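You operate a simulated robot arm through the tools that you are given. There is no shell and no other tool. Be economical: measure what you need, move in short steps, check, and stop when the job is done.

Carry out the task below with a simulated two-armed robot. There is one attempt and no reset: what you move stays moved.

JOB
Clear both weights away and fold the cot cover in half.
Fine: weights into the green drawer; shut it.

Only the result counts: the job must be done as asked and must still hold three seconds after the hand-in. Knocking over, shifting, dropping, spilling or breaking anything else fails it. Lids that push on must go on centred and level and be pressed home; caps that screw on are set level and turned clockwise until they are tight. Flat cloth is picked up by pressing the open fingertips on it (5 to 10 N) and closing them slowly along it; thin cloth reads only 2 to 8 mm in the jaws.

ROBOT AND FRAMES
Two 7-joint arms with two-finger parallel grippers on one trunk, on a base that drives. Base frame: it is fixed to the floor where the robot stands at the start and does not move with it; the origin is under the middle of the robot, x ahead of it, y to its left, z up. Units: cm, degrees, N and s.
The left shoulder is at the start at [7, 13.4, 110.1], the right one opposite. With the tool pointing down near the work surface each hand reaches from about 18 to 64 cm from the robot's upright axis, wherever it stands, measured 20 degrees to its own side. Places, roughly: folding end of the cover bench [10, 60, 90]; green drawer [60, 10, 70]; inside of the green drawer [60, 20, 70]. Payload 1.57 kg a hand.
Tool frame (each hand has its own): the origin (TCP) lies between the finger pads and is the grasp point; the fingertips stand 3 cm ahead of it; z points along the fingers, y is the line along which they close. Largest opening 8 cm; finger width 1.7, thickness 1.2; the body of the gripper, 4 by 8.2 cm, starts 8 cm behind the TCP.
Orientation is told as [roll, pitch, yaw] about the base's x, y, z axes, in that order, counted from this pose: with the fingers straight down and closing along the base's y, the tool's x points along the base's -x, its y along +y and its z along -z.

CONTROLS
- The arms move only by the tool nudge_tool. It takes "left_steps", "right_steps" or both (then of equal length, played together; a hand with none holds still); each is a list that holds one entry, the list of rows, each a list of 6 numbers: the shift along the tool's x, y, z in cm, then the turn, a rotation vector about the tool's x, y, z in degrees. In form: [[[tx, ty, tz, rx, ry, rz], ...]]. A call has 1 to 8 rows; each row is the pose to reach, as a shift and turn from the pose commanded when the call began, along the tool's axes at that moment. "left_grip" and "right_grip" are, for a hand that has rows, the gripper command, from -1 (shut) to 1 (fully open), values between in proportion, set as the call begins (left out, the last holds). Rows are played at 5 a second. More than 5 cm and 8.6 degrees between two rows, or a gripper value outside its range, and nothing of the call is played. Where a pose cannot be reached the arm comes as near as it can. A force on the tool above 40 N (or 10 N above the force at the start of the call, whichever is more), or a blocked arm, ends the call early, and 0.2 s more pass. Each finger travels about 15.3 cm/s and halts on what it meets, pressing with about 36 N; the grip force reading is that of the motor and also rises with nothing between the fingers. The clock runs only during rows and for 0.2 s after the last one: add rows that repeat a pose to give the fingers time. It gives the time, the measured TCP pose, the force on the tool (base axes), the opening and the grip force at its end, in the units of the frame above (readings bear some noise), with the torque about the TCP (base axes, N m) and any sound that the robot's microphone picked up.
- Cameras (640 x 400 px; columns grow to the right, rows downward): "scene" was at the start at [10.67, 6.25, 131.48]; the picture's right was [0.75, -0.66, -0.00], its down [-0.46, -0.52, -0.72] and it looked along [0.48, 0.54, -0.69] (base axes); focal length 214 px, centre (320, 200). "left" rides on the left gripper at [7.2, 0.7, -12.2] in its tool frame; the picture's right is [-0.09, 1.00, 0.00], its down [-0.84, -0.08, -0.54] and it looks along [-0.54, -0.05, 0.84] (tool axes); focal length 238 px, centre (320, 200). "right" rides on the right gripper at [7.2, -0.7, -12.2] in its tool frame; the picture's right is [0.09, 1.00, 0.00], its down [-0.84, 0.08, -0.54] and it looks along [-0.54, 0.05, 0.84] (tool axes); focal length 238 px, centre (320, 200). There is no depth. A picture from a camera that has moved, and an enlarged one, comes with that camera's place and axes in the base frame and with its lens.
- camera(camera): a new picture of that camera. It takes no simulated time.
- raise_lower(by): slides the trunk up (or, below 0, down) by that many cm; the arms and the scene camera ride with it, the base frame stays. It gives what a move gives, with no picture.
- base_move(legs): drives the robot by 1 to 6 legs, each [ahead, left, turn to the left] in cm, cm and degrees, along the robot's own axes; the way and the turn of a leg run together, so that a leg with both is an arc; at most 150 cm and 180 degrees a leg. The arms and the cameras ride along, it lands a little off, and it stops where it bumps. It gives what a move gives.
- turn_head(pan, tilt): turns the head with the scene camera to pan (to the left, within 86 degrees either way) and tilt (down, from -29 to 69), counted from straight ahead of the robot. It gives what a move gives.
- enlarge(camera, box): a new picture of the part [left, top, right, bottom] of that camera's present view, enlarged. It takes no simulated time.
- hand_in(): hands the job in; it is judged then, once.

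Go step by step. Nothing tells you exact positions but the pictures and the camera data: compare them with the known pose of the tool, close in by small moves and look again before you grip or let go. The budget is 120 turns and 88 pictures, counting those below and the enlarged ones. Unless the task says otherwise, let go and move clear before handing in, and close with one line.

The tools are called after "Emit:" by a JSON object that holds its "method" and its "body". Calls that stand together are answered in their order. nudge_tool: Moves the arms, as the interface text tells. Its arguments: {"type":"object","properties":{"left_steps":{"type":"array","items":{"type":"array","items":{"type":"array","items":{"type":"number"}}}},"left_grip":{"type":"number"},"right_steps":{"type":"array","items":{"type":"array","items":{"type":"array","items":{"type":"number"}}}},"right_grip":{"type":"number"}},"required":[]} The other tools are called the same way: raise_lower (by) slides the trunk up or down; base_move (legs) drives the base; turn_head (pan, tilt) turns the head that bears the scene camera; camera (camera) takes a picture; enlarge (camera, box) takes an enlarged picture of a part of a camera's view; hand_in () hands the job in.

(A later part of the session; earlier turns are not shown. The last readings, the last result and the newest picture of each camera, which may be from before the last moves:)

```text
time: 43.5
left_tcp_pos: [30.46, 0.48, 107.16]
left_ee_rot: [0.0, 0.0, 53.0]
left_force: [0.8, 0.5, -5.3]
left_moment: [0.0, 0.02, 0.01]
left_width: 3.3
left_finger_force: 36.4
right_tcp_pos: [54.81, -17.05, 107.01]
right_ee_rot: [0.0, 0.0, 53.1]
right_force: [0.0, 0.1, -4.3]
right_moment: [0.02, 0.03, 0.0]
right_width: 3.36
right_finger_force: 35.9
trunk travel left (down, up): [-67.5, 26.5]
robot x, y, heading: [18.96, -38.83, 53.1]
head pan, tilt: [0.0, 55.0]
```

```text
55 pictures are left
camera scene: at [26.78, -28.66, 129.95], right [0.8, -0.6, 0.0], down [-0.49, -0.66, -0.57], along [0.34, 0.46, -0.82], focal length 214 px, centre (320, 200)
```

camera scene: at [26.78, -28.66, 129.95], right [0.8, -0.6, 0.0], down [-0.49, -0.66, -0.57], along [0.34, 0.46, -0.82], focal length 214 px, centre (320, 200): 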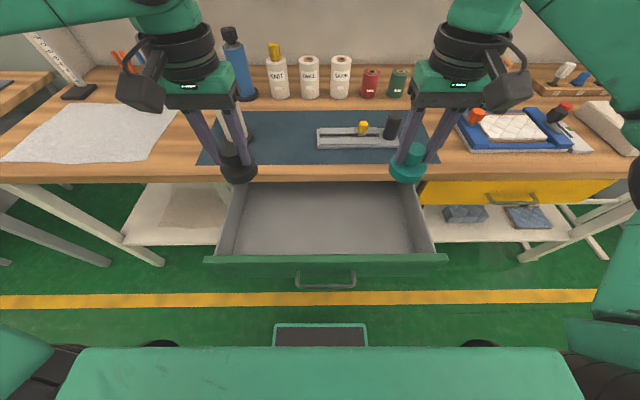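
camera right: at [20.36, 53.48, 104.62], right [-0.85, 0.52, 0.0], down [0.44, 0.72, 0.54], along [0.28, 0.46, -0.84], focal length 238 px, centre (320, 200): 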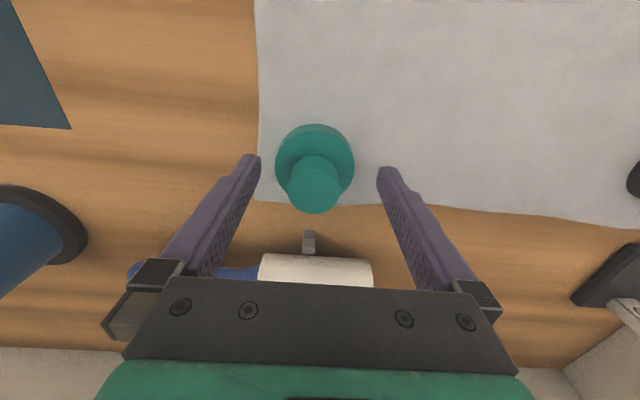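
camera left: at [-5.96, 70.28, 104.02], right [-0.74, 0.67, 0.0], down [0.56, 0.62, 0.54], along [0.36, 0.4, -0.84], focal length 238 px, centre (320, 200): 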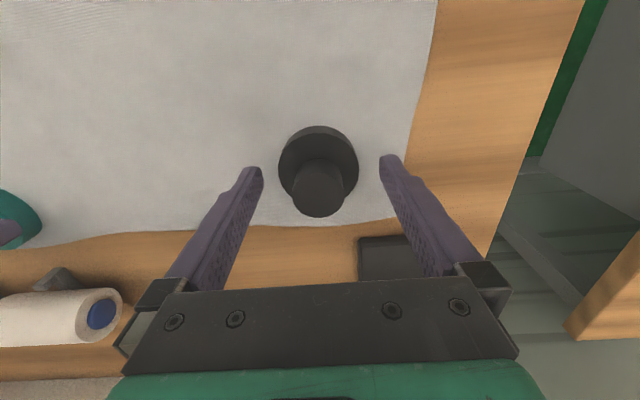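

Both weights hang over the drawer's inside. I'll lower them.

Emit:
{"method": "nudge_tool", "body": {"left_steps": [[[0, 0, 4.5, 0, 0, 0], [0, 0, 9, 0, 0, 0], [0, 0, 13.5, 0, 0, 0], [0, 0, 18, 0, 0, 0], [0, 0, 22, 0, 0, 0], [0, 0, 25, 0, 0, 0], [0, 0, 26, 0, 0, 0]]], "right_steps": [[[0, 0, 4.5, 0, 0, 0], [0, 0, 9, 0, 0, 0], [0, 0, 13.5, 0, 0, 0], [0, 0, 18, 0, 0, 0], [0, 0, 22, 0, 0, 0], [0, 0, 25, 0, 0, 0], [0, 0, 26, 0, 0, 0]]]}}

Emit:
{"method": "camera", "body": {"camera": "scene"}}

```text
time: 45.1
left_tcp_pos: [30.5, 0.41, 80.99]
left_ee_rot: [0.0, 0.0, 53.1]
left_force: [-1.0, 0.1, -4.0]
left_moment: [0.0, 0.06, 0.02]
left_width: 3.28
left_finger_force: 36.7
right_tcp_pos: [55.04, -17.14, 81.02]
right_ee_rot: [-0.1, 0.0, 53.1]
right_force: [0.4, 0.9, -4.8]
right_moment: [0.0, -0.01, 0.0]
right_width: 3.35
right_finger_force: 36.0
trunk travel left (down, up): [-67.5, 26.5]
robot x, y, heading: [19.1, -38.73, 53.2]
head pan, tilt: [0.0, 55.0]
```

```text
54 pictures are left
camera scene: at [26.76, -28.65, 129.95], right [0.8, -0.6, 0.0], down [-0.49, -0.66, -0.57], along [0.34, 0.46, -0.82], focal length 214 px, centre (320, 200)
```

scene: 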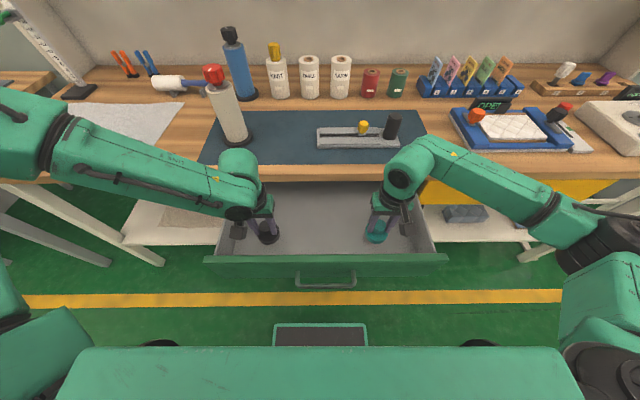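

Emit:
{"method": "nudge_tool", "body": {"left_steps": [[[0, 0, 0.5, 0, 0, 0], [0, 0, 1, 0, 0, 0], [0, 0, 1.5, 0, 0, 0], [0, 0, 2, 0, 0, 0], [0, 0, 2, 0, 0, 0]]], "right_steps": [[[0, 0, 0.5, 0, 0, 0], [0, 0, 1, 0, 0, 0], [0, 0, 1.5, 0, 0, 0], [0, 0, 2, 0, 0, 0], [0, 0, 2, 0, 0, 0]]]}}

```text
time: 46.3
left_tcp_pos: [30.63, 0.53, 79.09]
left_ee_rot: [0.0, -0.1, 53.1]
left_force: [0.1, 0.5, -4.4]
left_moment: [-0.04, 0.04, 0.0]
left_width: 3.29
left_finger_force: 35.8
right_tcp_pos: [54.7, -17.0, 78.83]
right_ee_rot: [0.0, 0.1, 53.1]
right_force: [-0.2, 0.5, -4.0]
right_moment: [-0.02, 0.03, 0.02]
right_width: 3.33
right_finger_force: 36.2
trunk travel left (down, up): [-67.5, 26.5]
robot x, y, heading: [19.32, -38.75, 53.1]
head pan, tilt: [0.0, 55.0]
```

Nothing has touched yet, so I'll lower another 1 cm gently.

Emit:
{"method": "nudge_tool", "body": {"left_steps": [[[0, 0, 0.3, 0, 0, 0], [0, 0, 0.6, 0, 0, 0], [0, 0, 0.9, 0, 0, 0], [0, 0, 0.9, 0, 0, 0]]], "right_steps": [[[0, 0, 0.3, 0, 0, 0], [0, 0, 0.6, 0, 0, 0], [0, 0, 0.9, 0, 0, 0], [0, 0, 0.9, 0, 0, 0]]]}}

Emit:
{"method": "enlarge", "body": {"camera": "scene", "box": [200, 170, 440, 280]}}

```text
time: 47.3
left_tcp_pos: [30.49, 0.47, 78.12]
left_ee_rot: [0.0, 0.0, 53.1]
left_force: [0.3, -0.4, -3.9]
left_moment: [-0.05, 0.0, 0.01]
left_width: 3.3
left_finger_force: 36.4
right_tcp_pos: [54.82, -16.99, 78.11]
right_ee_rot: [0.0, 0.0, 53.1]
right_force: [0.1, -1.1, -4.3]
right_moment: [-0.02, -0.03, 0.0]
right_width: 3.33
right_finger_force: 36.0
trunk travel left (down, up): [-67.5, 26.5]
robot x, y, heading: [19.13, -38.48, 53.2]
head pan, tilt: [0.0, 55.0]
```

```text
2.67 times, centred on (320, 225) of scene
camera zoom: at [26.75, -28.65, 129.95], right [0.8, -0.6, 0.0], down [-0.49, -0.66, -0.57], along [0.34, 0.46, -0.82], focal length 572 px, centre (320, 133)
```

zoom: 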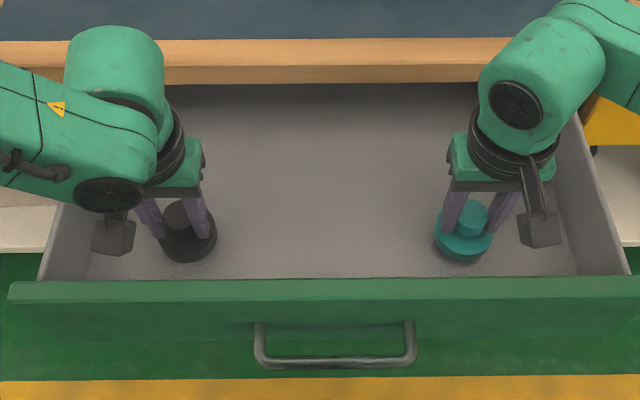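

Emit:
{"method": "nudge_tool", "body": {"left_steps": [[[0, 0, 0.3, 0, 0, 0], [0, 0, 0.6, 0, 0, 0], [0, 0, 0.6, 0, 0, 0]]], "right_steps": [[[0, 0, 0.3, 0, 0, 0], [0, 0, 0.6, 0, 0, 0], [0, 0, 0.6, 0, 0, 0]]]}}

```text
time: 48.1
left_tcp_pos: [30.45, 0.49, 77.54]
left_ee_rot: [0.0, 0.1, 53.1]
left_force: [0.3, 0.2, -4.8]
left_moment: [-0.03, 0.03, 0.02]
left_width: 3.27
left_finger_force: 36.0
right_tcp_pos: [54.83, -16.94, 77.36]
right_ee_rot: [0.0, 0.1, 53.1]
right_force: [-1.0, -0.1, -3.9]
right_moment: [0.0, -0.01, -0.02]
right_width: 3.37
right_finger_force: 36.4
trunk travel left (down, up): [-67.5, 26.5]
robot x, y, heading: [19.12, -38.52, 53.0]
head pan, tilt: [0.0, 55.0]
```

Emit:
{"method": "nudge_tool", "body": {"left_steps": [[[0, 0, 0.3, 0, 0, 0], [0, 0, 0.6, 0, 0, 0], [0, 0, 0.6, 0, 0, 0]]], "right_steps": [[[0, 0, 0.3, 0, 0, 0], [0, 0, 0.6, 0, 0, 0], [0, 0, 0.6, 0, 0, 0]]]}}

Emit:
{"method": "enlarge", "body": {"camera": "scene", "box": [200, 170, 440, 280]}}

```text
time: 48.9
left_tcp_pos: [30.43, 0.49, 76.89]
left_ee_rot: [0.1, 0.0, 53.1]
left_force: [-0.5, 0.9, -4.0]
left_moment: [-0.03, 0.01, 0.01]
left_width: 3.28
left_finger_force: 35.8
right_tcp_pos: [54.76, -16.92, 76.88]
right_ee_rot: [0.0, 0.0, 53.1]
right_force: [-0.7, -0.5, -4.1]
right_moment: [-0.01, 0.04, -0.03]
right_width: 3.34
right_finger_force: 36.3
trunk travel left (down, up): [-67.5, 26.5]
robot x, y, heading: [19.15, -38.45, 53.1]
head pan, tilt: [0.0, 55.0]
```

```text
2.67 times, centred on (320, 225) of scene
camera zoom: at [26.75, -28.65, 129.95], right [0.8, -0.6, 0.0], down [-0.49, -0.66, -0.57], along [0.34, 0.46, -0.82], focal length 572 px, centre (320, 133)
```

zoom: 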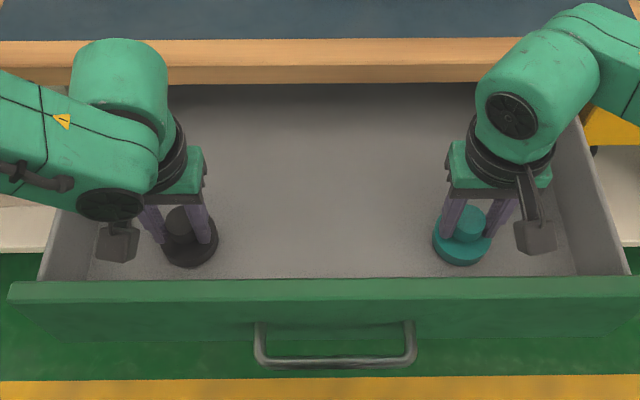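

Still no contact, so I'll continue.

Emit:
{"method": "nudge_tool", "body": {"left_steps": [[[0, 0, 0.3, 0, 0, 0], [0, 0, 0.6, 0, 0, 0], [0, 0, 0.9, 0, 0, 0], [0, 0, 0.9, 0, 0, 0]]], "right_steps": [[[0, 0, 0.3, 0, 0, 0], [0, 0, 0.6, 0, 0, 0], [0, 0, 0.9, 0, 0, 0], [0, 0, 0.9, 0, 0, 0]]]}}

```text
time: 49.9
left_tcp_pos: [30.49, 0.44, 76.37]
left_ee_rot: [0.0, -0.3, 53.1]
left_force: [-3.2, 4.2, 20.5]
left_moment: [-0.22, 0.44, -0.06]
left_width: 3.26
left_finger_force: 35.9
right_tcp_pos: [54.62, -17.14, 76.04]
right_ee_rot: [0.0, -0.2, 53.1]
right_force: [0.7, 0.0, -4.3]
right_moment: [-0.02, 0.03, -0.01]
right_width: 3.34
right_finger_force: 35.6
trunk travel left (down, up): [-67.5, 26.5]
robot x, y, heading: [19.44, -38.4, 53.3]
head pan, tilt: [0.0, 55.0]
```

The left weight is on the bottom. I'll bring the right down a bit more, then release both.

Emit:
{"method": "nudge_tool", "body": {"left_steps": [[[0, 0, -0.3, 0, 0, 0], [0, 0, -0.3, 0, 0, 0], [0, 0, -0.3, 0, 0, 0]]], "right_steps": [[[0, 0, 0.2, 0, 0, 0], [0, 0, 0.3, 0, 0, 0], [0, 0, 0.3, 0, 0, 0]]]}}

Emit:
{"method": "nudge_tool", "body": {"left_steps": [[[0, 0, 0, 0, 0, 0], [0, 0, 0, 0, 0, 0], [0, 0, 0, 0, 0, 0]]], "right_steps": [[[0, 0, 0, 0, 0, 0], [0, 0, 0, 0, 0, 0], [0, 0, 0, 0, 0, 0]]], "left_grip": 0.4, "right_grip": 0.4}}

Emit:
{"method": "nudge_tool", "body": {"left_steps": [[[0, 0, -3, 0, 0, 0], [0, 0, -7, 0, 0, 0], [0, 0, -11, 0, 0, 0], [0, 0, -15, 0, 0, 0], [0, 0, -19, 0, 0, 0], [0, 0, -23, 0, 0, 0]]], "right_steps": [[[0, 0, -3, 0, 0, 0], [0, 0, -7, 0, 0, 0], [0, 0, -11, 0, 0, 0], [0, 0, -15, 0, 0, 0], [0, 0, -19, 0, 0, 0], [0, 0, -23, 0, 0, 0]]]}}

Emit:
{"method": "camera", "body": {"camera": "scene"}}

```text
time: 50.7
left_tcp_pos: [30.37, 0.32, 76.45]
left_ee_rot: [0.0, -0.2, 53.1]
left_force: [-0.5, -0.3, -5.2]
left_moment: [-0.06, 0.02, 0.02]
left_width: 3.28
left_finger_force: 36.4
right_tcp_pos: [54.71, -17.14, 75.99]
right_ee_rot: [0.1, -0.5, 53.1]
right_force: [6.4, -4.7, 36.3]
right_moment: [-0.04, -0.22, -0.08]
right_width: 3.35
right_finger_force: 36.0
trunk travel left (down, up): [-67.5, 26.5]
robot x, y, heading: [19.17, -38.53, 53.2]
head pan, tilt: [0.0, 55.0]
```

```text
time: 51.5
left_tcp_pos: [30.53, 0.52, 76.36]
left_ee_rot: [-0.1, 0.0, 53.1]
left_force: [0.0, 0.0, -0.3]
left_moment: [0.01, -0.03, -0.04]
left_width: 5.61
left_finger_force: 0.0
right_tcp_pos: [54.75, -17.06, 75.62]
right_ee_rot: [0.0, 0.0, 53.1]
right_force: [0.2, -0.4, 0.0]
right_moment: [0.03, 0.01, 0.0]
right_width: 5.62
right_finger_force: 0.0
trunk travel left (down, up): [-67.5, 26.5]
robot x, y, heading: [19.08, -38.58, 53.0]
head pan, tilt: [0.0, 55.0]
```

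```text
time: 52.9
left_tcp_pos: [30.22, 0.36, 99.54]
left_ee_rot: [0.0, -0.1, 53.1]
left_force: [0.0, -0.8, 0.3]
left_moment: [0.0, 0.02, -0.01]
left_width: 5.61
left_finger_force: 0.1
right_tcp_pos: [54.56, -17.27, 98.7]
right_ee_rot: [0.0, -0.2, 53.1]
right_force: [1.0, -0.1, 0.5]
right_moment: [-0.01, -0.01, 0.02]
right_width: 5.58
right_finger_force: 0.1
trunk travel left (down, up): [-67.5, 26.5]
robot x, y, heading: [19.15, -38.43, 52.9]
head pan, tilt: [0.0, 55.0]
```

```text
51 pictures are left
camera scene: at [26.59, -28.82, 129.97], right [0.8, -0.6, 0.0], down [-0.49, -0.65, -0.57], along [0.35, 0.46, -0.82], focal length 214 px, centre (320, 200)
```

scene: 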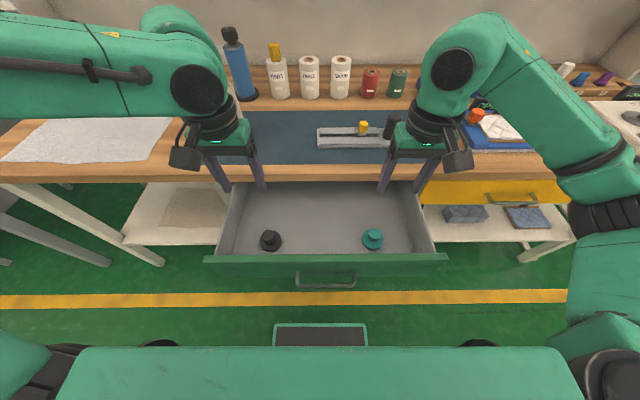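

Both weights stand in the drawer. To close it, I'll back off 8 cm, shut both grippers, lower the fingers in front of the drawer face, and push evenly with both hands.

Emit:
{"method": "base_move", "body": {"legs": [[-8, 0, 0]]}}

Emit:
{"method": "nudge_tool", "body": {"left_steps": [[[3, 0, 0, 0, 0, 0], [6, 0, 0, 0, 0, 0], [8.5, 0, 0, 0, 0, 0], [8.5, 0, 4.5, 0, 0, 0], [8.5, 0, 9, 0, 0, 0], [8.5, 0, 13.5, 0, 0, 0], [8.5, 0, 17, 0, 0, 0], [8.5, 0, 20, 0, 0, 0]]], "right_steps": [[[3, 0, 0, 0, 0, 0], [6, 0, 0, 0, 0, 0], [8.9, 0, 0, 0, 0, 0], [8.9, 0, 4.5, 0, 0, 0], [8.9, 0, 9, 0, 0, 0], [8.9, 0, 13.5, 0, 0, 0], [8.9, 0, 16.5, 0, 0, 0], [8.9, 0, 19.2, 0, 0, 0]]], "left_grip": -1, "right_grip": -1}}

Emit:
{"method": "camera", "body": {"camera": "scene"}}

```text
time: 53.9
left_tcp_pos: [25.55, -5.89, 99.47]
left_ee_rot: [0.1, 0.0, 53.2]
left_force: [0.6, -0.1, 0.9]
left_moment: [0.04, 0.01, 0.02]
left_width: 5.61
left_finger_force: 0.1
right_tcp_pos: [49.93, -23.45, 98.59]
right_ee_rot: [0.1, 0.0, 53.3]
right_force: [-0.3, 0.6, 0.8]
right_moment: [0.04, 0.02, 0.03]
right_width: 5.6
right_finger_force: 0.1
trunk travel left (down, up): [-67.5, 26.5]
robot x, y, heading: [14.37, -44.82, 53.1]
head pan, tilt: [0.0, 55.0]
```

```text
time: 55.7
left_tcp_pos: [22.07, -9.21, 82.02]
left_ee_rot: [-0.1, 0.0, 53.2]
left_force: [-0.1, -0.1, -1.1]
left_moment: [-0.02, 0.0, 0.03]
left_width: 0.01
left_finger_force: 21.1
left hand out of reach, approached as far as the arm can: row 4, 5, 6, 7, 8
right_tcp_pos: [44.48, -30.5, 79.26]
right_ee_rot: [0.1, 0.0, 53.2]
right_force: [0.1, 0.4, 0.0]
right_moment: [0.01, 0.02, 0.01]
right_width: 0.0
right_finger_force: 21.6
trunk travel left (down, up): [-67.5, 26.5]
robot x, y, heading: [14.25, -44.83, 53.1]
head pan, tilt: [0.0, 55.0]
```

```text
50 pictures are left
camera scene: at [22.01, -34.95, 129.95], right [0.8, -0.6, 0.0], down [-0.49, -0.66, -0.57], along [0.34, 0.46, -0.82], focal length 214 px, centre (320, 200)
```

scene: 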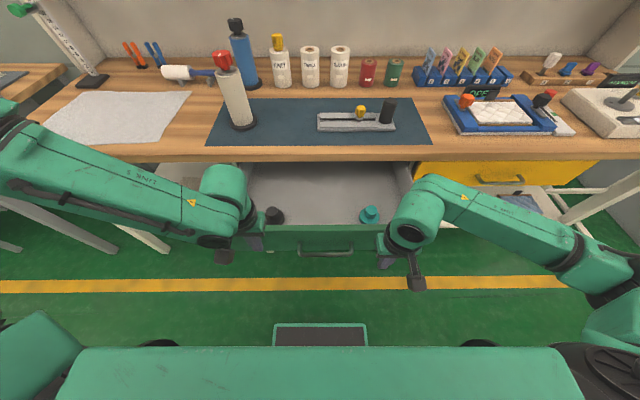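

The left hand couldn't come back that far but is clear of the drawer, so I'll push gently with the right hand alone, close to the handle.

Emit:
{"method": "nudge_tool", "body": {"right_steps": [[[-2, 4, 0, 0, 0, 0], [-5, 4, 0, 0, 0, 0], [-6.5, 4, 0, 0, 0, 0], [-8, 4, 0, 0, 0, 0], [-10, 4, 0, 0, 0, 0], [-12.5, 4, 0, 0, 0, 0], [-15, 4, 0, 0, 0, 0], [-17.5, 4, 0, 0, 0, 0]]]}}

Emit:
{"method": "camera", "body": {"camera": "scene"}}

```text
time: 57.5
left_tcp_pos: [22.02, -9.33, 82.01]
left_ee_rot: [-0.1, -0.1, 53.1]
left_force: [0.2, 0.2, 0.1]
left_moment: [-0.01, -0.01, -0.01]
left_width: 0.01
left_finger_force: 21.4
right_tcp_pos: [51.71, -13.97, 79.36]
right_ee_rot: [-0.1, 0.0, 53.1]
right_force: [-0.1, 0.0, -0.2]
right_moment: [-0.02, -0.03, 0.0]
right_width: 0.02
right_finger_force: 21.7
trunk travel left (down, up): [-67.5, 26.5]
robot x, y, heading: [14.22, -45.3, 53.3]
head pan, tilt: [0.0, 55.0]
```

```text
49 pictures are left
camera scene: at [21.94, -34.97, 129.95], right [0.8, -0.6, 0.0], down [-0.49, -0.66, -0.57], along [0.34, 0.46, -0.82], focal length 214 px, centre (320, 200)
```

scene: 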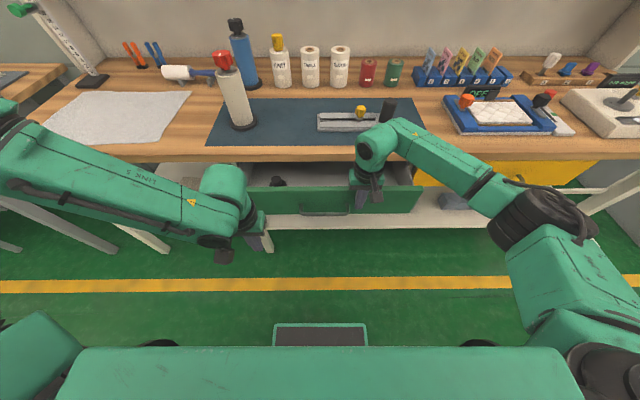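

The drawer is closing smoothly. I'll keep going until it stops.

Emit:
{"method": "nudge_tool", "body": {"right_steps": [[[-2, 0, 0, 0, 0, 0], [-4, 0, 0, 0, 0, 0], [-6, 0, 0, 0, 0, 0], [-8, 0, 0, 0, 0, 0], [-9.5, 0, 0, 0, 0, 0], [-10.5, 0, 0, 0, 0, 0], [-11.3, 0, 0, 0, 0, 0], [-12, 0, 0, 0, 0, 0]]]}}

Emit:
{"method": "enlarge", "body": {"camera": "scene", "box": [200, 110, 440, 260]}}

```text
time: 59.3
left_tcp_pos: [21.92, -9.3, 81.92]
left_ee_rot: [-0.1, 0.0, 53.1]
left_force: [-0.5, -0.1, -0.5]
left_moment: [0.01, 0.0, 0.02]
left_width: 0.0
left_finger_force: 21.6
right_tcp_pos: [58.93, -4.6, 79.37]
right_ee_rot: [0.0, 0.0, 53.3]
right_force: [0.0, -0.6, 0.0]
right_moment: [0.01, -0.03, -0.01]
right_width: 0.0
right_finger_force: 21.5
trunk travel left (down, up): [-67.5, 26.5]
robot x, y, heading: [14.67, -44.59, 53.2]
head pan, tilt: [0.0, 55.0]
```

```text
2.67 times, centred on (320, 185) of scene
camera zoom: at [21.87, -34.99, 129.96], right [0.8, -0.6, 0.0], down [-0.49, -0.66, -0.57], along [0.34, 0.46, -0.82], focal length 572 px, centre (320, 240)
```

zoom: 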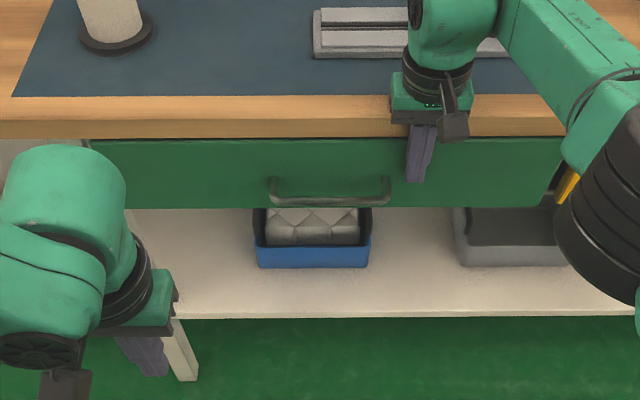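

Still no resistance, so I'll push in small steps until it stops.

Emit:
{"method": "nudge_tool", "body": {"right_steps": [[[-0.3, 0, 0, 0, 0, 0], [-0.6, 0, 0, 0, 0, 0], [-0.9, 0, 0, 0, 0, 0], [-1.2, 0, 0, 0, 0, 0], [-1.5, 0, 0, 0, 0, 0]]]}}

```text
time: 60.5
left_tcp_pos: [21.88, -9.36, 82.09]
left_ee_rot: [0.0, -0.1, 53.2]
left_force: [0.0, -0.6, 0.6]
left_moment: [0.02, -0.03, -0.02]
left_width: 0.0
left_finger_force: 21.4
right_tcp_pos: [59.03, -4.52, 79.47]
right_ee_rot: [0.0, -0.1, 53.3]
right_force: [-6.0, -6.7, -5.3]
right_moment: [0.11, -0.18, 0.16]
right_width: 0.0
right_finger_force: 20.9
right hand out of reach, approached as far as the arm can: row 2, 3, 4, 5
trunk travel left (down, up): [-67.5, 26.5]
robot x, y, heading: [14.19, -45.02, 52.8]
head pan, tilt: [0.0, 55.0]
```

There's a bit of resistance, but I'm at the reach limit. I'll pull the hand back 3 cm, drive 4 cm closer, and press to confirm it is fully shut.

Emit:
{"method": "nudge_tool", "body": {"right_steps": [[[2, 0, 0, 0, 0, 0], [5, 0, 0, 0, 0, 0]]]}}

Emit:
{"method": "base_move", "body": {"legs": [[4, 0, 0]]}}

Emit:
{"method": "nudge_tool", "body": {"right_steps": [[[-0.3, 0, 0, 0, 0, 0], [-0.6, 0, 0, 0, 0, 0], [-0.9, 0, 0, 0, 0, 0], [-1.2, 0, 0, 0, 0, 0], [-1.5, 0, 0, 0, 0, 0], [-1.8, 0, 0, 0, 0, 0]]]}}

```text
time: 61.1
left_tcp_pos: [21.91, -9.38, 81.83]
left_ee_rot: [0.0, -0.1, 53.2]
left_force: [-1.0, -0.2, 0.0]
left_moment: [0.0, -0.02, 0.01]
left_width: 0.03
left_finger_force: 21.4
right_tcp_pos: [56.0, -8.52, 79.65]
right_ee_rot: [0.0, 0.0, 53.1]
right_force: [0.0, 0.3, -0.2]
right_moment: [0.01, -0.02, 0.01]
right_width: 0.0
right_finger_force: 21.2
trunk travel left (down, up): [-67.5, 26.5]
robot x, y, heading: [14.01, -44.54, 53.2]
head pan, tilt: [0.0, 55.0]
```

```text
time: 62.0
left_tcp_pos: [24.21, -6.32, 82.09]
left_ee_rot: [0.0, -0.1, 53.1]
left_force: [-0.5, -0.7, 0.5]
left_moment: [-0.02, 0.0, 0.0]
left_width: 0.0
left_finger_force: 21.3
right_tcp_pos: [58.49, -5.4, 79.67]
right_ee_rot: [-0.1, -0.1, 53.1]
right_force: [-0.4, -1.0, 0.3]
right_moment: [-0.04, 0.0, -0.01]
right_width: 0.0
right_finger_force: 21.8
trunk travel left (down, up): [-67.5, 26.5]
robot x, y, heading: [16.78, -41.79, 53.3]
head pan, tilt: [0.0, 55.0]
```

```text
time: 63.4
left_tcp_pos: [24.15, -6.52, 82.27]
left_ee_rot: [0.0, -0.3, 52.9]
left_force: [-1.1, 0.0, 0.3]
left_moment: [-0.05, 0.03, -0.01]
left_width: 0.0
left_finger_force: 21.1
right_tcp_pos: [58.98, -4.6, 79.49]
right_ee_rot: [-0.1, 0.4, 53.2]
right_force: [-8.7, -13.4, 4.6]
right_moment: [0.96, -0.58, 0.15]
right_width: 0.0
right_finger_force: 21.6
trunk travel left (down, up): [-67.5, 26.5]
robot x, y, heading: [16.85, -41.81, 53.0]
head pan, tilt: [0.0, 55.0]
stopped in row 6 (right hand): the force on the tool passed its limit (the readings are from after the stop); the commanded pose is now the measured one
```

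It stops hard at the bench-front plane, so the drawer seems home. I'll withdraw and verify.

Emit:
{"method": "nudge_tool", "body": {"left_steps": [[[0, 0, -4, 0, 0, 0], [0, 0, -8, 0, 0, 0], [0, 0, -12, 0, 0, 0], [0, 0, -16, 0, 0, 0], [0, 0, -20, 0, 0, 0], [0, 0, -24, 0, 0, 0]]], "right_steps": [[[2, 0, 0, 0, 0, 0], [5, 0, -2, 0, 0, 0], [8, 0, -6, 0, 0, 0], [10, 0, -10, 0, 0, 0], [11, 0, -15, 0, 0, 0], [12, 0, -20, 0, 0, 0]]], "left_grip": 1, "right_grip": 1}}

Emit:
{"method": "enlarge", "body": {"camera": "scene", "box": [200, 130, 440, 280]}}

```text
refused: row 5 steps farther than a row can; nothing moved
```

```text
2.67 times, centred on (320, 205) of scene
camera zoom: at [23.94, -32.46, 130.06], right [0.8, -0.6, 0.0], down [-0.49, -0.65, -0.58], along [0.35, 0.46, -0.82], focal length 572 px, centre (320, 187)
```

zoom: 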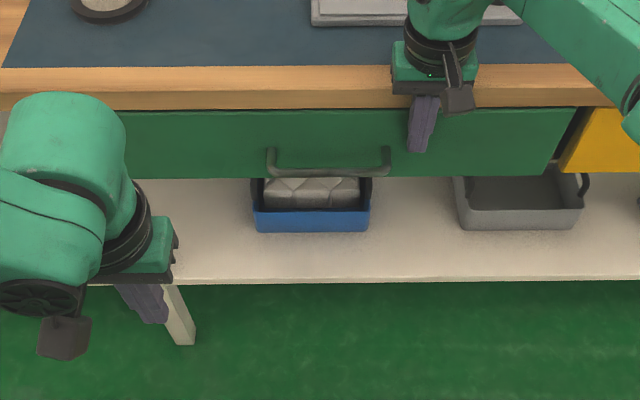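

Emit:
{"method": "nudge_tool", "body": {"left_steps": [[[0, 0, -4, 0, 0, 0], [0, 0, -8, 0, 0, 0], [0, 0, -12, 0, 0, 0], [0, 0, -16, 0, 0, 0], [0, 0, -20, 0, 0, 0], [0, 0, -24, 0, 0, 0]]], "right_steps": [[[2, 0, 0, 0, 0, 0], [5, 0, -2, 0, 0, 0], [8, 0, -5, 0, 0, 0], [10, 0, -9, 0, 0, 0], [11, 0, -13, 0, 0, 0], [12, 0, -17, 0, 0, 0]]], "left_grip": 1, "right_grip": -1}}

Emit:
{"method": "enlarge", "body": {"camera": "scene", "box": [340, 140, 460, 215]}}

Emit:
{"method": "camera", "body": {"camera": "right"}}

```text
time: 64.8
left_tcp_pos: [24.35, -6.12, 106.24]
left_ee_rot: [-0.2, 0.1, 53.0]
left_force: [0.0, -0.1, 0.2]
left_moment: [-0.03, -0.02, -0.02]
left_width: 7.98
left_finger_force: 0.0
left hand out of reach, approached as far as the arm can: row 1
right_tcp_pos: [52.24, -13.87, 96.36]
right_ee_rot: [-0.2, 0.6, 53.2]
right_force: [0.0, 1.1, -0.5]
right_moment: [-0.01, 0.0, 0.01]
right_width: 0.0
right_finger_force: 21.7
trunk travel left (down, up): [-67.5, 26.5]
robot x, y, heading: [16.58, -41.78, 53.0]
head pan, tilt: [0.0, 55.0]
```

```text
5.33 times, centred on (400, 178) of scene
camera zoom: at [24.22, -32.01, 129.96], right [0.8, -0.6, 0.0], down [-0.49, -0.65, -0.57], along [0.34, 0.46, -0.82], focal length 1144 px, centre (-107, 320)
```

zoom: 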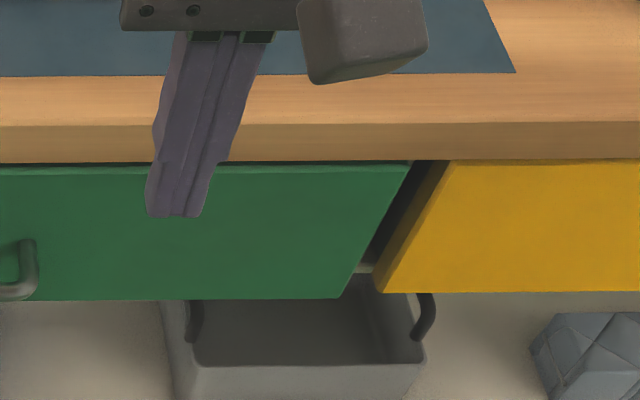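

```text
45 pictures are left
camera right: at [48.45, -19.99, 108.85], right [-0.85, 0.52, 0.0], down [0.44, 0.72, 0.53], along [0.28, 0.45, -0.85], focal length 238 px, centre (320, 200)
```

right: 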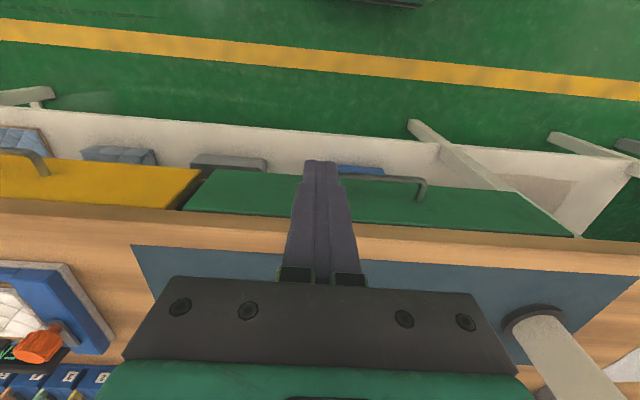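

The drawer looks a few mm proud: the straight finger was bearing on the bench edge rather than pushing the drawer home. I'll push once more with the fingers tilted 16° so that only the tips touch the face.

Emit:
{"method": "nudge_tool", "body": {"right_steps": [[[-2, 0, 3, 0, -8, 0], [-4, 0, 7, 0, -16, 0], [-6, 0, 11, 0, -16, 0], [-7, 0, 14.5, 0, -16, 0], [-7, 0, 17.8, 0, -16, 0], [-8.5, 0, 17.8, 0, -16, 0], [-10, 0, 17.8, 0, -16, 0]]]}}

Emit:
{"method": "nudge_tool", "body": {"right_steps": [[[-0.3, 0, 0.1, 0, 0, 0], [-0.6, 0, 0.2, 0, 0, 0], [-0.9, 0, 0.3, 0, 0, 0], [-1.2, 0, 0.4, 0, 0, 0], [-1.5, 0, 0.45, 0, 0, 0], [-1.8, 0, 0.5, 0, 0, 0]]]}}

Emit:
{"method": "enlarge", "body": {"camera": "scene", "box": [340, 140, 460, 215]}}

```text
time: 66.4
left_tcp_pos: [24.51, -6.07, 106.08]
left_ee_rot: [0.0, 0.0, 53.1]
left_force: [0.3, 0.1, -0.5]
left_moment: [0.02, -0.02, 0.0]
left_width: 7.98
left_finger_force: 0.0
right_tcp_pos: [58.12, -5.89, 78.56]
right_ee_rot: [-0.2, -15.4, 53.3]
right_force: [-0.2, 0.0, 0.4]
right_moment: [0.0, -0.01, -0.02]
right_width: 0.0
right_finger_force: 21.2
trunk travel left (down, up): [-67.5, 26.5]
robot x, y, heading: [16.79, -41.78, 52.9]
head pan, tilt: [0.0, 55.0]
```

```text
time: 67.8
left_tcp_pos: [24.23, -6.3, 106.21]
left_ee_rot: [0.1, -0.2, 53.1]
left_force: [0.8, -0.1, 0.3]
left_moment: [0.0, -0.01, -0.03]
left_width: 8.0
left_finger_force: 0.2
right_tcp_pos: [58.95, -4.85, 78.53]
right_ee_rot: [-0.2, -14.9, 53.5]
right_force: [-16.6, -19.6, -6.8]
right_moment: [-0.45, 0.7, 0.05]
right_width: 0.0
right_finger_force: 21.3
trunk travel left (down, up): [-67.5, 26.5]
robot x, y, heading: [16.81, -41.92, 52.9]
head pan, tilt: [0.0, 55.0]
```

```text
5.33 times, centred on (400, 178) of scene
camera zoom: at [24.02, -32.31, 129.99], right [0.8, -0.6, 0.0], down [-0.49, -0.65, -0.58], along [0.35, 0.46, -0.82], focal length 1144 px, centre (-107, 320)
```

zoom: 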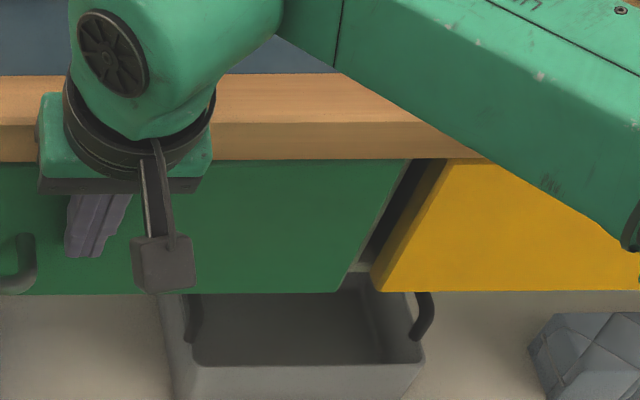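

Now the green face is flush with the yellow drawer and resists, so it is shut. I'll withdraw, level the hand, and drive back to the cloth.

Emit:
{"method": "nudge_tool", "body": {"right_steps": [[[3.86, 0, -1.04, 0, 0, 0], [7.7, 0, -2.1, 0, 0, 0], [6.7, 0, -6, 0, 0, 0], [5.7, 0, -9.8, 0, 7.5, 0], [4.7, 0, -13.6, 0, 15, 0], [3.7, 0, -17.5, 0, 15, 0], [2.7, 0, -21.4, 0, 15, 0], [1.7, 0, -25.2, 0, 15, 0]]], "right_grip": 1}}

Emit:
{"method": "base_move", "body": {"legs": [[0, 70, 0]]}}

Emit:
{"method": "turn_head", "body": {"pan": 0, "tilt": 50}}

Emit:
{"method": "camera", "body": {"camera": "scene"}}

```text
time: 68.3
left_tcp_pos: [24.77, -6.68, 106.42]
left_ee_rot: [0.3, -0.2, 52.9]
left_force: [1.0, -0.1, 1.0]
left_moment: [0.02, -0.01, 0.02]
left_width: 8.02
left_finger_force: 0.0
right_tcp_pos: [56.64, -10.15, 78.9]
right_ee_rot: [-0.6, -16.2, 52.2]
right_force: [14.3, -14.1, 7.9]
right_moment: [-0.19, -0.17, 0.0]
right_width: 6.31
right_finger_force: 0.0
trunk travel left (down, up): [-67.5, 26.5]
robot x, y, heading: [16.93, -41.65, 52.8]
head pan, tilt: [0.0, 55.0]
stopped in row 2 (right hand): the force on the tool passed its limit (the readings are from after the stop); the commanded pose is now the measured one
```

```text
time: 69.2
left_tcp_pos: [24.07, -5.71, 106.19]
left_ee_rot: [0.0, -0.1, 52.5]
left_force: [0.6, 0.8, -1.0]
left_moment: [-0.01, -0.03, 0.0]
left_width: 8.0
left_finger_force: 0.2
right_tcp_pos: [56.94, -9.37, 78.99]
right_ee_rot: [-1.5, -16.6, 51.5]
right_force: [18.8, -14.0, 9.7]
right_moment: [-0.22, -0.37, -0.05]
right_width: 5.94
right_finger_force: 0.1
trunk travel left (down, up): [-67.5, 26.5]
robot x, y, heading: [15.89, -41.21, 52.5]
head pan, tilt: [0.0, 55.0]
stopped in leg 1: the force on the tool passed its limit (the readings are from after the stop); the commanded pose is now the measured one
```

```text
time: 69.9
left_tcp_pos: [24.23, -5.69, 106.3]
left_ee_rot: [0.3, -0.1, 52.7]
left_force: [0.2, -0.1, 0.1]
left_moment: [0.02, 0.0, -0.01]
left_width: 8.0
left_finger_force: 0.0
right_tcp_pos: [56.66, -9.51, 78.97]
right_ee_rot: [-1.1, -16.5, 51.7]
right_force: [23.2, -15.1, 9.0]
right_moment: [-0.28, -0.45, -0.11]
right_width: 5.54
right_finger_force: 0.2
trunk travel left (down, up): [-67.5, 26.5]
robot x, y, heading: [16.03, -41.18, 52.5]
head pan, tilt: [0.0, 50.0]
```

```text
43 pictures are left
camera scene: at [24.2, -31.32, 130.63], right [0.8, -0.61, 0.0], down [-0.47, -0.61, -0.64], along [0.39, 0.51, -0.77], focal length 214 px, centre (320, 200)
```

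scene: 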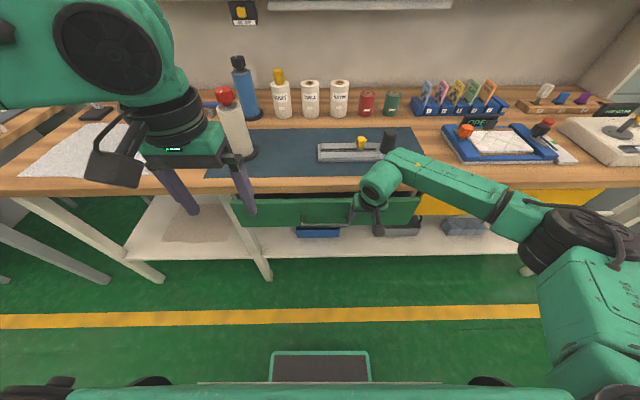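

Opening the gripper caught a finger on the handle and drew the drawer out a little. I'll close the fingers again in place to free it.

Emit:
{"method": "nudge_tool", "body": {"right_steps": [[[0, 0, 0, 0, 0, 0], [0, 0, 0, 0, 0, 0], [0, 0, 0, 0, 0, 0]]], "right_grip": -1}}

Emit:
{"method": "enlarge", "body": {"camera": "scene", "box": [280, 140, 440, 240]}}

Emit:
{"method": "camera", "body": {"camera": "right"}}

```text
time: 70.7
left_tcp_pos: [23.77, -5.39, 106.06]
left_ee_rot: [0.0, 0.1, 52.7]
left_force: [-0.2, 0.1, -0.8]
left_moment: [-0.03, -0.03, 0.02]
left_width: 8.03
left_finger_force: 0.0
right_tcp_pos: [56.22, -8.9, 78.88]
right_ee_rot: [-1.3, -16.4, 51.9]
right_force: [-0.2, 0.1, -0.3]
right_moment: [-0.02, 0.02, -0.01]
right_width: 0.03
right_finger_force: 21.6
trunk travel left (down, up): [-67.5, 26.5]
robot x, y, heading: [15.57, -40.92, 52.8]
head pan, tilt: [0.0, 50.0]
```

```text
4.00 times, centred on (360, 190) of scene
camera zoom: at [23.73, -30.78, 130.61], right [0.8, -0.61, 0.0], down [-0.46, -0.61, -0.64], along [0.39, 0.51, -0.77], focal length 858 px, centre (160, 240)
```

zoom: 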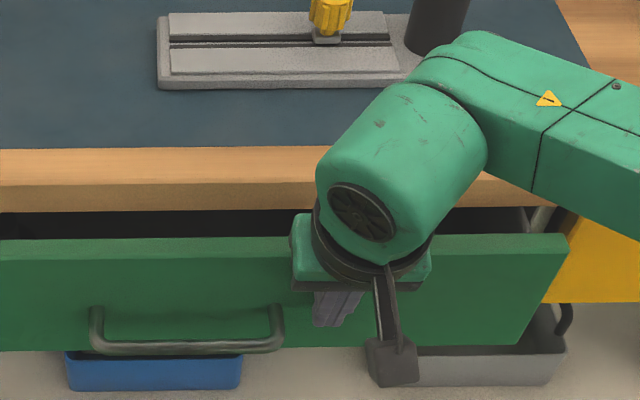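

```text
41 pictures are left
camera right: at [50.13, -17.42, 88.72], right [-0.83, 0.55, -0.05], down [0.33, 0.57, 0.75], along [0.44, 0.61, -0.65], focal length 238 px, centre (320, 200)
```

right: 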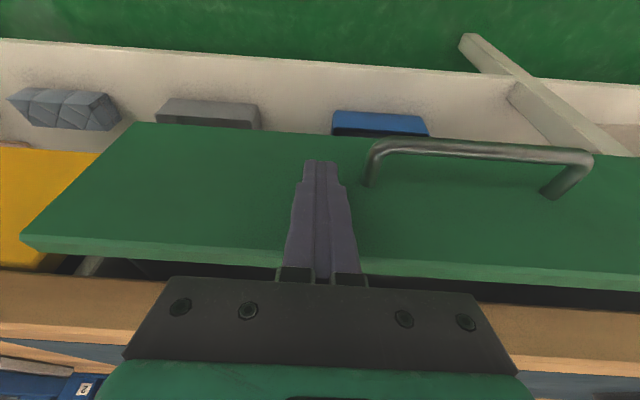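

The finger is free and in front of the face, to the right of the handle. I'll push it shut again.

Emit:
{"method": "nudge_tool", "body": {"right_steps": [[[-1.2, 0, 0.35, 0, 0, 0], [-2.4, 0, 0.7, 0, 0, 0], [-3.4, 0, 1, 0, 0, 0], [-4.2, 0, 1.2, 0, 0, 0], [-4.8, 0, 1.4, 0, 0, 0], [-5.4, 0, 1.55, 0, 0, 0], [-5.9, 0, 1.7, 0, 0, 0], [-6.4, 0, 1.85, 0, 0, 0]]]}}

Emit:
{"method": "enlarge", "body": {"camera": "scene", "box": [340, 140, 460, 215]}}

```text
time: 72.3
left_tcp_pos: [23.54, -5.67, 106.29]
left_ee_rot: [0.0, -0.3, 52.7]
left_force: [0.5, 0.1, 0.2]
left_moment: [-0.01, 0.01, -0.01]
left_width: 8.0
left_finger_force: 0.0
right_tcp_pos: [59.34, -5.14, 78.75]
right_ee_rot: [-1.2, -15.0, 52.0]
right_force: [-14.3, -21.0, 9.0]
right_moment: [-0.31, 0.38, -0.01]
right_width: 0.0
right_finger_force: 20.8
trunk travel left (down, up): [-67.5, 26.5]
robot x, y, heading: [15.73, -41.16, 52.7]
head pan, tilt: [0.0, 50.0]
stopped in row 8 (right hand): the force on the tool passed its limit (the readings are from after the stop); the commanded pose is now the measured one
```

```text
5.33 times, centred on (400, 178) of scene
camera zoom: at [23.51, -31.23, 130.68], right [0.79, -0.61, 0.0], down [-0.46, -0.61, -0.65], along [0.39, 0.51, -0.76], focal length 1144 px, centre (-107, 320)
```

zoom: 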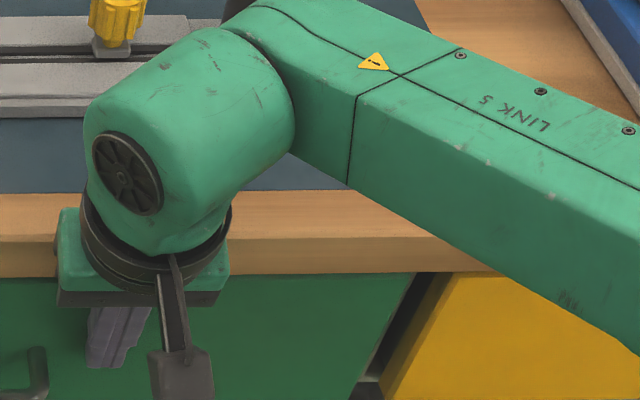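

Shut against the stop again (>40 N). This time I'll withdraw with the gripper closed and look before driving.

Emit:
{"method": "nudge_tool", "body": {"right_steps": [[[3.86, 0, -1.04, 0, 0, 0], [7.7, 0, -2.1, 0, 0, 0], [6.7, 0, -6, 0, 0, 0], [5.7, 0, -9.8, 0, 7.5, 0], [4.7, 0, -13.6, 0, 15, 0], [3.7, 0, -17.5, 0, 15, 0], [2.7, 0, -21.4, 0, 15, 0], [1.7, 0, -25.2, 0, 15, 0]]], "right_grip": -1}}

Emit:
{"method": "enlarge", "body": {"camera": "scene", "box": [200, 120, 480, 260]}}

```text
time: 74.1
left_tcp_pos: [23.75, -5.4, 106.12]
left_ee_rot: [-0.1, 0.0, 52.7]
left_force: [0.4, 0.4, -0.9]
left_moment: [0.02, -0.02, -0.02]
left_width: 8.01
left_finger_force: 0.2
right_tcp_pos: [54.1, -10.93, 102.69]
right_ee_rot: [-1.2, -0.3, 51.7]
right_force: [0.3, 0.3, -0.2]
right_moment: [-0.01, 0.03, 0.02]
right_width: 0.02
right_finger_force: 21.6
trunk travel left (down, up): [-67.5, 26.5]
robot x, y, heading: [15.85, -41.13, 52.9]
head pan, tilt: [0.0, 50.0]
```

```text
2.29 times, centred on (340, 190) of scene
camera zoom: at [23.69, -30.93, 130.62], right [0.8, -0.61, 0.0], down [-0.46, -0.61, -0.64], along [0.39, 0.51, -0.77], focal length 490 px, centre (274, 223)
```

zoom: 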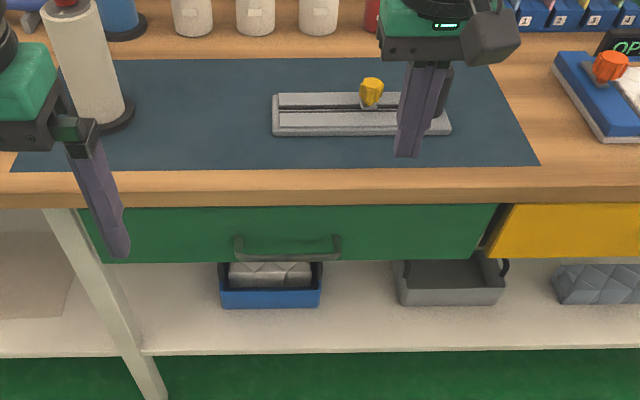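

The drawer is fully shut. Now I'll drive back to the cloth, standing centred on it and close in.

Emit:
{"method": "base_move", "body": {"legs": [[0, 69.5, 0.3], [20, 0, 0], [12.5, 0, 0]]}}

Emit:
{"method": "camera", "body": {"camera": "scene"}}

```text
time: 80.0
left_tcp_pos: [-13.72, 63.12, 106.19]
left_ee_rot: [-0.1, -0.2, 53.2]
left_force: [0.2, -0.1, 0.9]
left_moment: [-0.01, -0.03, -0.04]
left_width: 7.98
left_finger_force: 0.0
right_tcp_pos: [16.8, 57.87, 102.54]
right_ee_rot: [-1.3, -0.4, 52.2]
right_force: [0.0, 0.3, 0.7]
right_moment: [-0.01, 0.01, 0.04]
right_width: 0.0
right_finger_force: 20.9
trunk travel left (down, up): [-67.5, 26.5]
robot x, y, heading: [-21.11, 27.44, 53.3]
head pan, tilt: [0.0, 50.0]
```

```text
38 pictures are left
camera scene: at [-13.57, 37.51, 130.63], right [0.8, -0.6, 0.0], down [-0.46, -0.61, -0.64], along [0.38, 0.52, -0.77], focal length 214 px, centre (320, 200)
```

scene: 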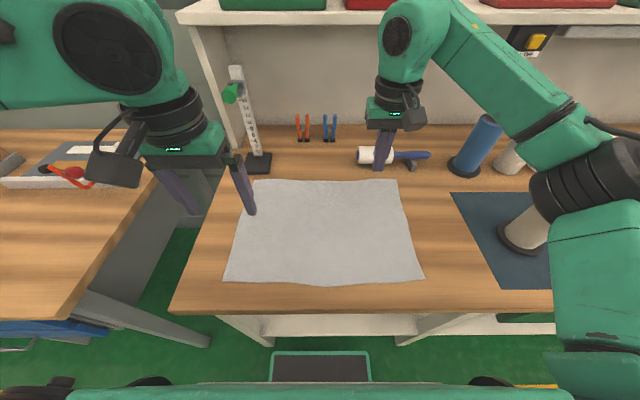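

The cloth's front edge is at n≈37.5, the back at ≈66.7, and the sides at e≈−53 and −12. Before gripping I'll test whether the left hand reaches the release spot, and put the right hand above its pinch point.

Emit:
{"method": "nudge_tool", "body": {"left_steps": [[[-4, 0.3, 0, 0, 0, 0], [-8, 0.7, 2, 0, 0, 0], [-12, 0.7, 4, 0, 0, 0], [-16, 0.7, 6, 0, 0, 0], [-19, 0.7, 8, 0, 0, 0], [-21.7, 0.7, 10, 0, 0, 0], [-21.7, 0.7, 12, 0, 0, 0], [-21.7, 0.7, 14, 0, 0, 0]]], "right_steps": [[[4, -1.5, 0, -0.6, 0, -0.5], [8, -3, 0, -1.3, 0, -1], [12, -4.5, 1, -1.3, 0, -1], [16.4, -6, 2, -1.3, 0, -1], [16.4, -6, 4, -1.3, 0, -1], [16.4, -6, 6, -1.3, 0, -1], [16.4, -6, 6, -1.3, 0, -1], [16.4, -6, 6, -1.3, 0, -1]]], "left_grip": -0.2, "right_grip": -0.2}}

```text
time: 81.8
left_tcp_pos: [-2.76, 80.2, 92.38]
left_ee_rot: [-0.3, -0.2, 53.2]
left_force: [0.3, 0.5, 0.3]
left_moment: [-0.04, -0.01, 0.04]
left_width: 3.19
left_finger_force: 0.0
left hand out of reach, approached as far as the arm can: row 6, 7, 8
right_tcp_pos: [11.83, 41.18, 96.62]
right_ee_rot: [0.0, -0.3, 53.2]
right_force: [-0.3, -0.4, 0.0]
right_moment: [-0.01, 0.01, 0.01]
right_width: 3.2
right_finger_force: 0.1
trunk travel left (down, up): [-67.5, 26.5]
robot x, y, heading: [-21.13, 27.33, 53.2]
head pan, tilt: [0.0, 50.0]
```

Left falls 1.6 cm short of the release line. I'll raise that hand a little and drive 2.2 cm closer.

Emit:
{"method": "nudge_tool", "body": {"left_steps": [[[3, 0, -2, 0, 0, 0], [5, 0, -4, 0, 0, 0]]]}}

Emit:
{"method": "base_move", "body": {"legs": [[2.2, 0, 0]]}}

Emit:
{"method": "camera", "body": {"camera": "scene"}}

```text
time: 82.5
left_tcp_pos: [-5.84, 76.2, 96.44]
left_ee_rot: [-0.2, 0.1, 53.3]
left_force: [-1.5, -0.8, 0.9]
left_moment: [0.05, 0.01, -0.01]
left_width: 3.19
left_finger_force: 0.0
right_tcp_pos: [11.68, 41.06, 96.62]
right_ee_rot: [0.0, -0.3, 53.2]
right_force: [0.0, -1.0, 0.5]
right_moment: [0.01, 0.02, 0.0]
right_width: 3.2
right_finger_force: 0.0
trunk travel left (down, up): [-67.5, 26.5]
robot x, y, heading: [-21.49, 27.31, 53.3]
head pan, tilt: [0.0, 50.0]
```

```text
time: 83.2
left_tcp_pos: [-4.67, 77.79, 96.51]
left_ee_rot: [-0.1, -0.2, 53.3]
left_force: [0.1, -0.2, -0.7]
left_moment: [0.02, 0.01, -0.02]
left_width: 3.2
left_finger_force: 0.1
right_tcp_pos: [12.95, 42.69, 96.66]
right_ee_rot: [-0.1, -0.4, 53.3]
right_force: [-0.5, 0.0, -0.3]
right_moment: [0.01, -0.03, 0.0]
right_width: 3.21
right_finger_force: 0.2
trunk travel left (down, up): [-67.5, 26.5]
robot x, y, heading: [-20.5, 29.2, 53.4]
head pan, tilt: [0.0, 50.0]
```

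```text
37 pictures are left
camera scene: at [-12.39, 39.09, 130.66], right [0.8, -0.6, 0.0], down [-0.46, -0.61, -0.64], along [0.39, 0.52, -0.76], focal length 214 px, centre (320, 200)
```

scene: 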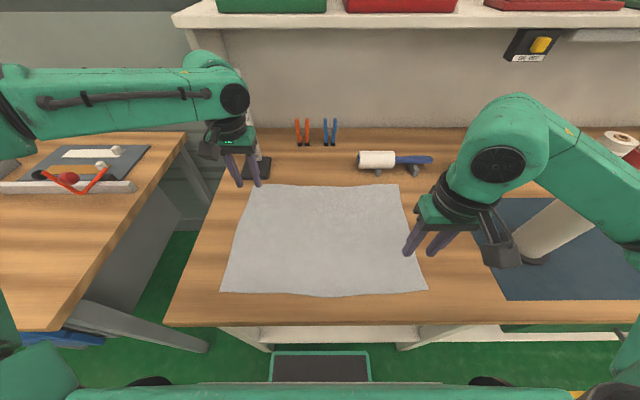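

Now the left hand goes back to its pinch point, and both hover about 1 cm above the cloth's front corners.

Emit:
{"method": "nudge_tool", "body": {"left_steps": [[[4, 0, 0, 0, 0, 0], [8, 0, 0, 0, 0, 0], [12, -0.3, 0, 0, 0, 0], [16, -0.7, 0, 0, 0, 0], [19.5, -0.7, 1, 0, 0, 0], [19.5, -0.7, 4, 0, 0, 0], [19.5, -0.7, 6, 0, 0, 0], [19.5, -0.7, 6, 0, 0, 0]]], "right_steps": [[[0.5, 0, 0, 0, 0, 0], [1, 0, 0, 0, 0, 0], [1.5, 0, 0, 0, 0, 0], [1.95, 0, 0, 0, 0, 0], [1.95, 0, 1, 0, 0, 0], [1.95, 0, 4, 0, 0, 0], [1.95, 0, 6.1, 0, 0, 0], [1.95, 0, 6.1, 0, 0, 0]]]}}

Emit:
{"method": "camera", "body": {"camera": "left"}}

Emit:
{"method": "camera", "body": {"camera": "right"}}

```text
time: 85.0
left_tcp_pos: [-12.84, 65.19, 91.09]
left_ee_rot: [0.0, 0.1, 53.3]
left_force: [-0.6, 1.0, -0.1]
left_moment: [-0.03, -0.01, -0.02]
left_width: 3.21
left_finger_force: 0.0
left hand out of reach, approached as far as the arm can: row 5, 6, 7, 8
right_tcp_pos: [11.93, 41.35, 90.42]
right_ee_rot: [0.1, -0.4, 53.3]
right_force: [0.3, 0.8, -0.2]
right_moment: [0.02, 0.01, 0.02]
right_width: 3.2
right_finger_force: 0.0
trunk travel left (down, up): [-67.5, 26.5]
robot x, y, heading: [-20.01, 29.22, 53.3]
head pan, tilt: [0.0, 50.0]
```

```text
36 pictures are left
camera left: at [-17.62, 59.8, 103.1], right [-0.74, 0.67, 0.0], down [0.56, 0.63, 0.54], along [0.36, 0.4, -0.84], focal length 238 px, centre (320, 200)
```

left: 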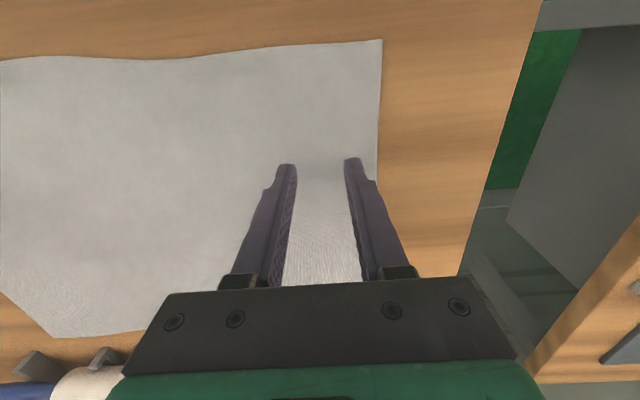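

```text
35 pictures are left
camera right: at [8.12, 35.13, 102.64], right [-0.85, 0.52, 0.0], down [0.44, 0.71, 0.55], along [0.28, 0.47, -0.84], focal length 238 px, centre (320, 200)
```

right: 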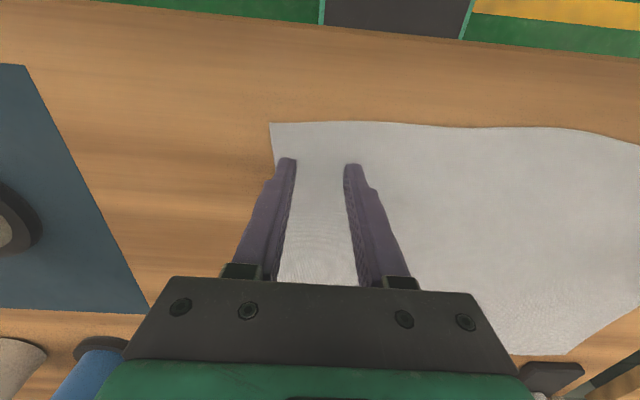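

The left arm also can't come back that close from here, as its usable depth range is about 21 cm. So I'll step the base back 6 cm for the pinch, and drive forward mid-fold while holding the cloth.

Emit:
{"method": "nudge_tool", "body": {"left_steps": [[[0, 0, -2, 0, 0, 0], [0, 0, -3, 0, 0, 0]]], "right_steps": [[[0, 0, -2, 0, 0, 0], [0, 0, -3, 0, 0, 0]]]}}

Emit:
{"method": "base_move", "body": {"legs": [[-7, 0, 0]]}}

```text
time: 85.7
left_tcp_pos: [-12.85, 65.31, 94.34]
left_ee_rot: [-0.1, -0.1, 53.3]
left_force: [-0.2, 0.1, -0.8]
left_moment: [-0.03, -0.01, -0.02]
left_width: 3.19
left_finger_force: 0.1
right_tcp_pos: [11.96, 41.37, 93.51]
right_ee_rot: [0.0, -0.2, 53.2]
right_force: [0.2, -0.5, 0.6]
right_moment: [-0.03, -0.02, 0.0]
right_width: 3.19
right_finger_force: 0.1
trunk travel left (down, up): [-67.5, 26.5]
robot x, y, heading: [-20.04, 28.86, 53.1]
head pan, tilt: [0.0, 50.0]
```

```text
time: 86.7
left_tcp_pos: [-17.01, 59.73, 94.14]
left_ee_rot: [-0.1, 0.0, 53.3]
left_force: [-1.0, 0.3, -0.9]
left_moment: [0.01, 0.04, -0.01]
left_width: 3.2
left_finger_force: 0.0
right_tcp_pos: [7.78, 35.9, 93.51]
right_ee_rot: [0.0, -0.3, 53.3]
right_force: [-0.2, -0.7, 1.0]
right_moment: [0.01, -0.04, 0.03]
right_width: 3.21
right_finger_force: 0.1
trunk travel left (down, up): [-67.5, 26.5]
robot x, y, heading: [-24.38, 23.6, 53.2]
head pan, tilt: [0.0, 50.0]
```

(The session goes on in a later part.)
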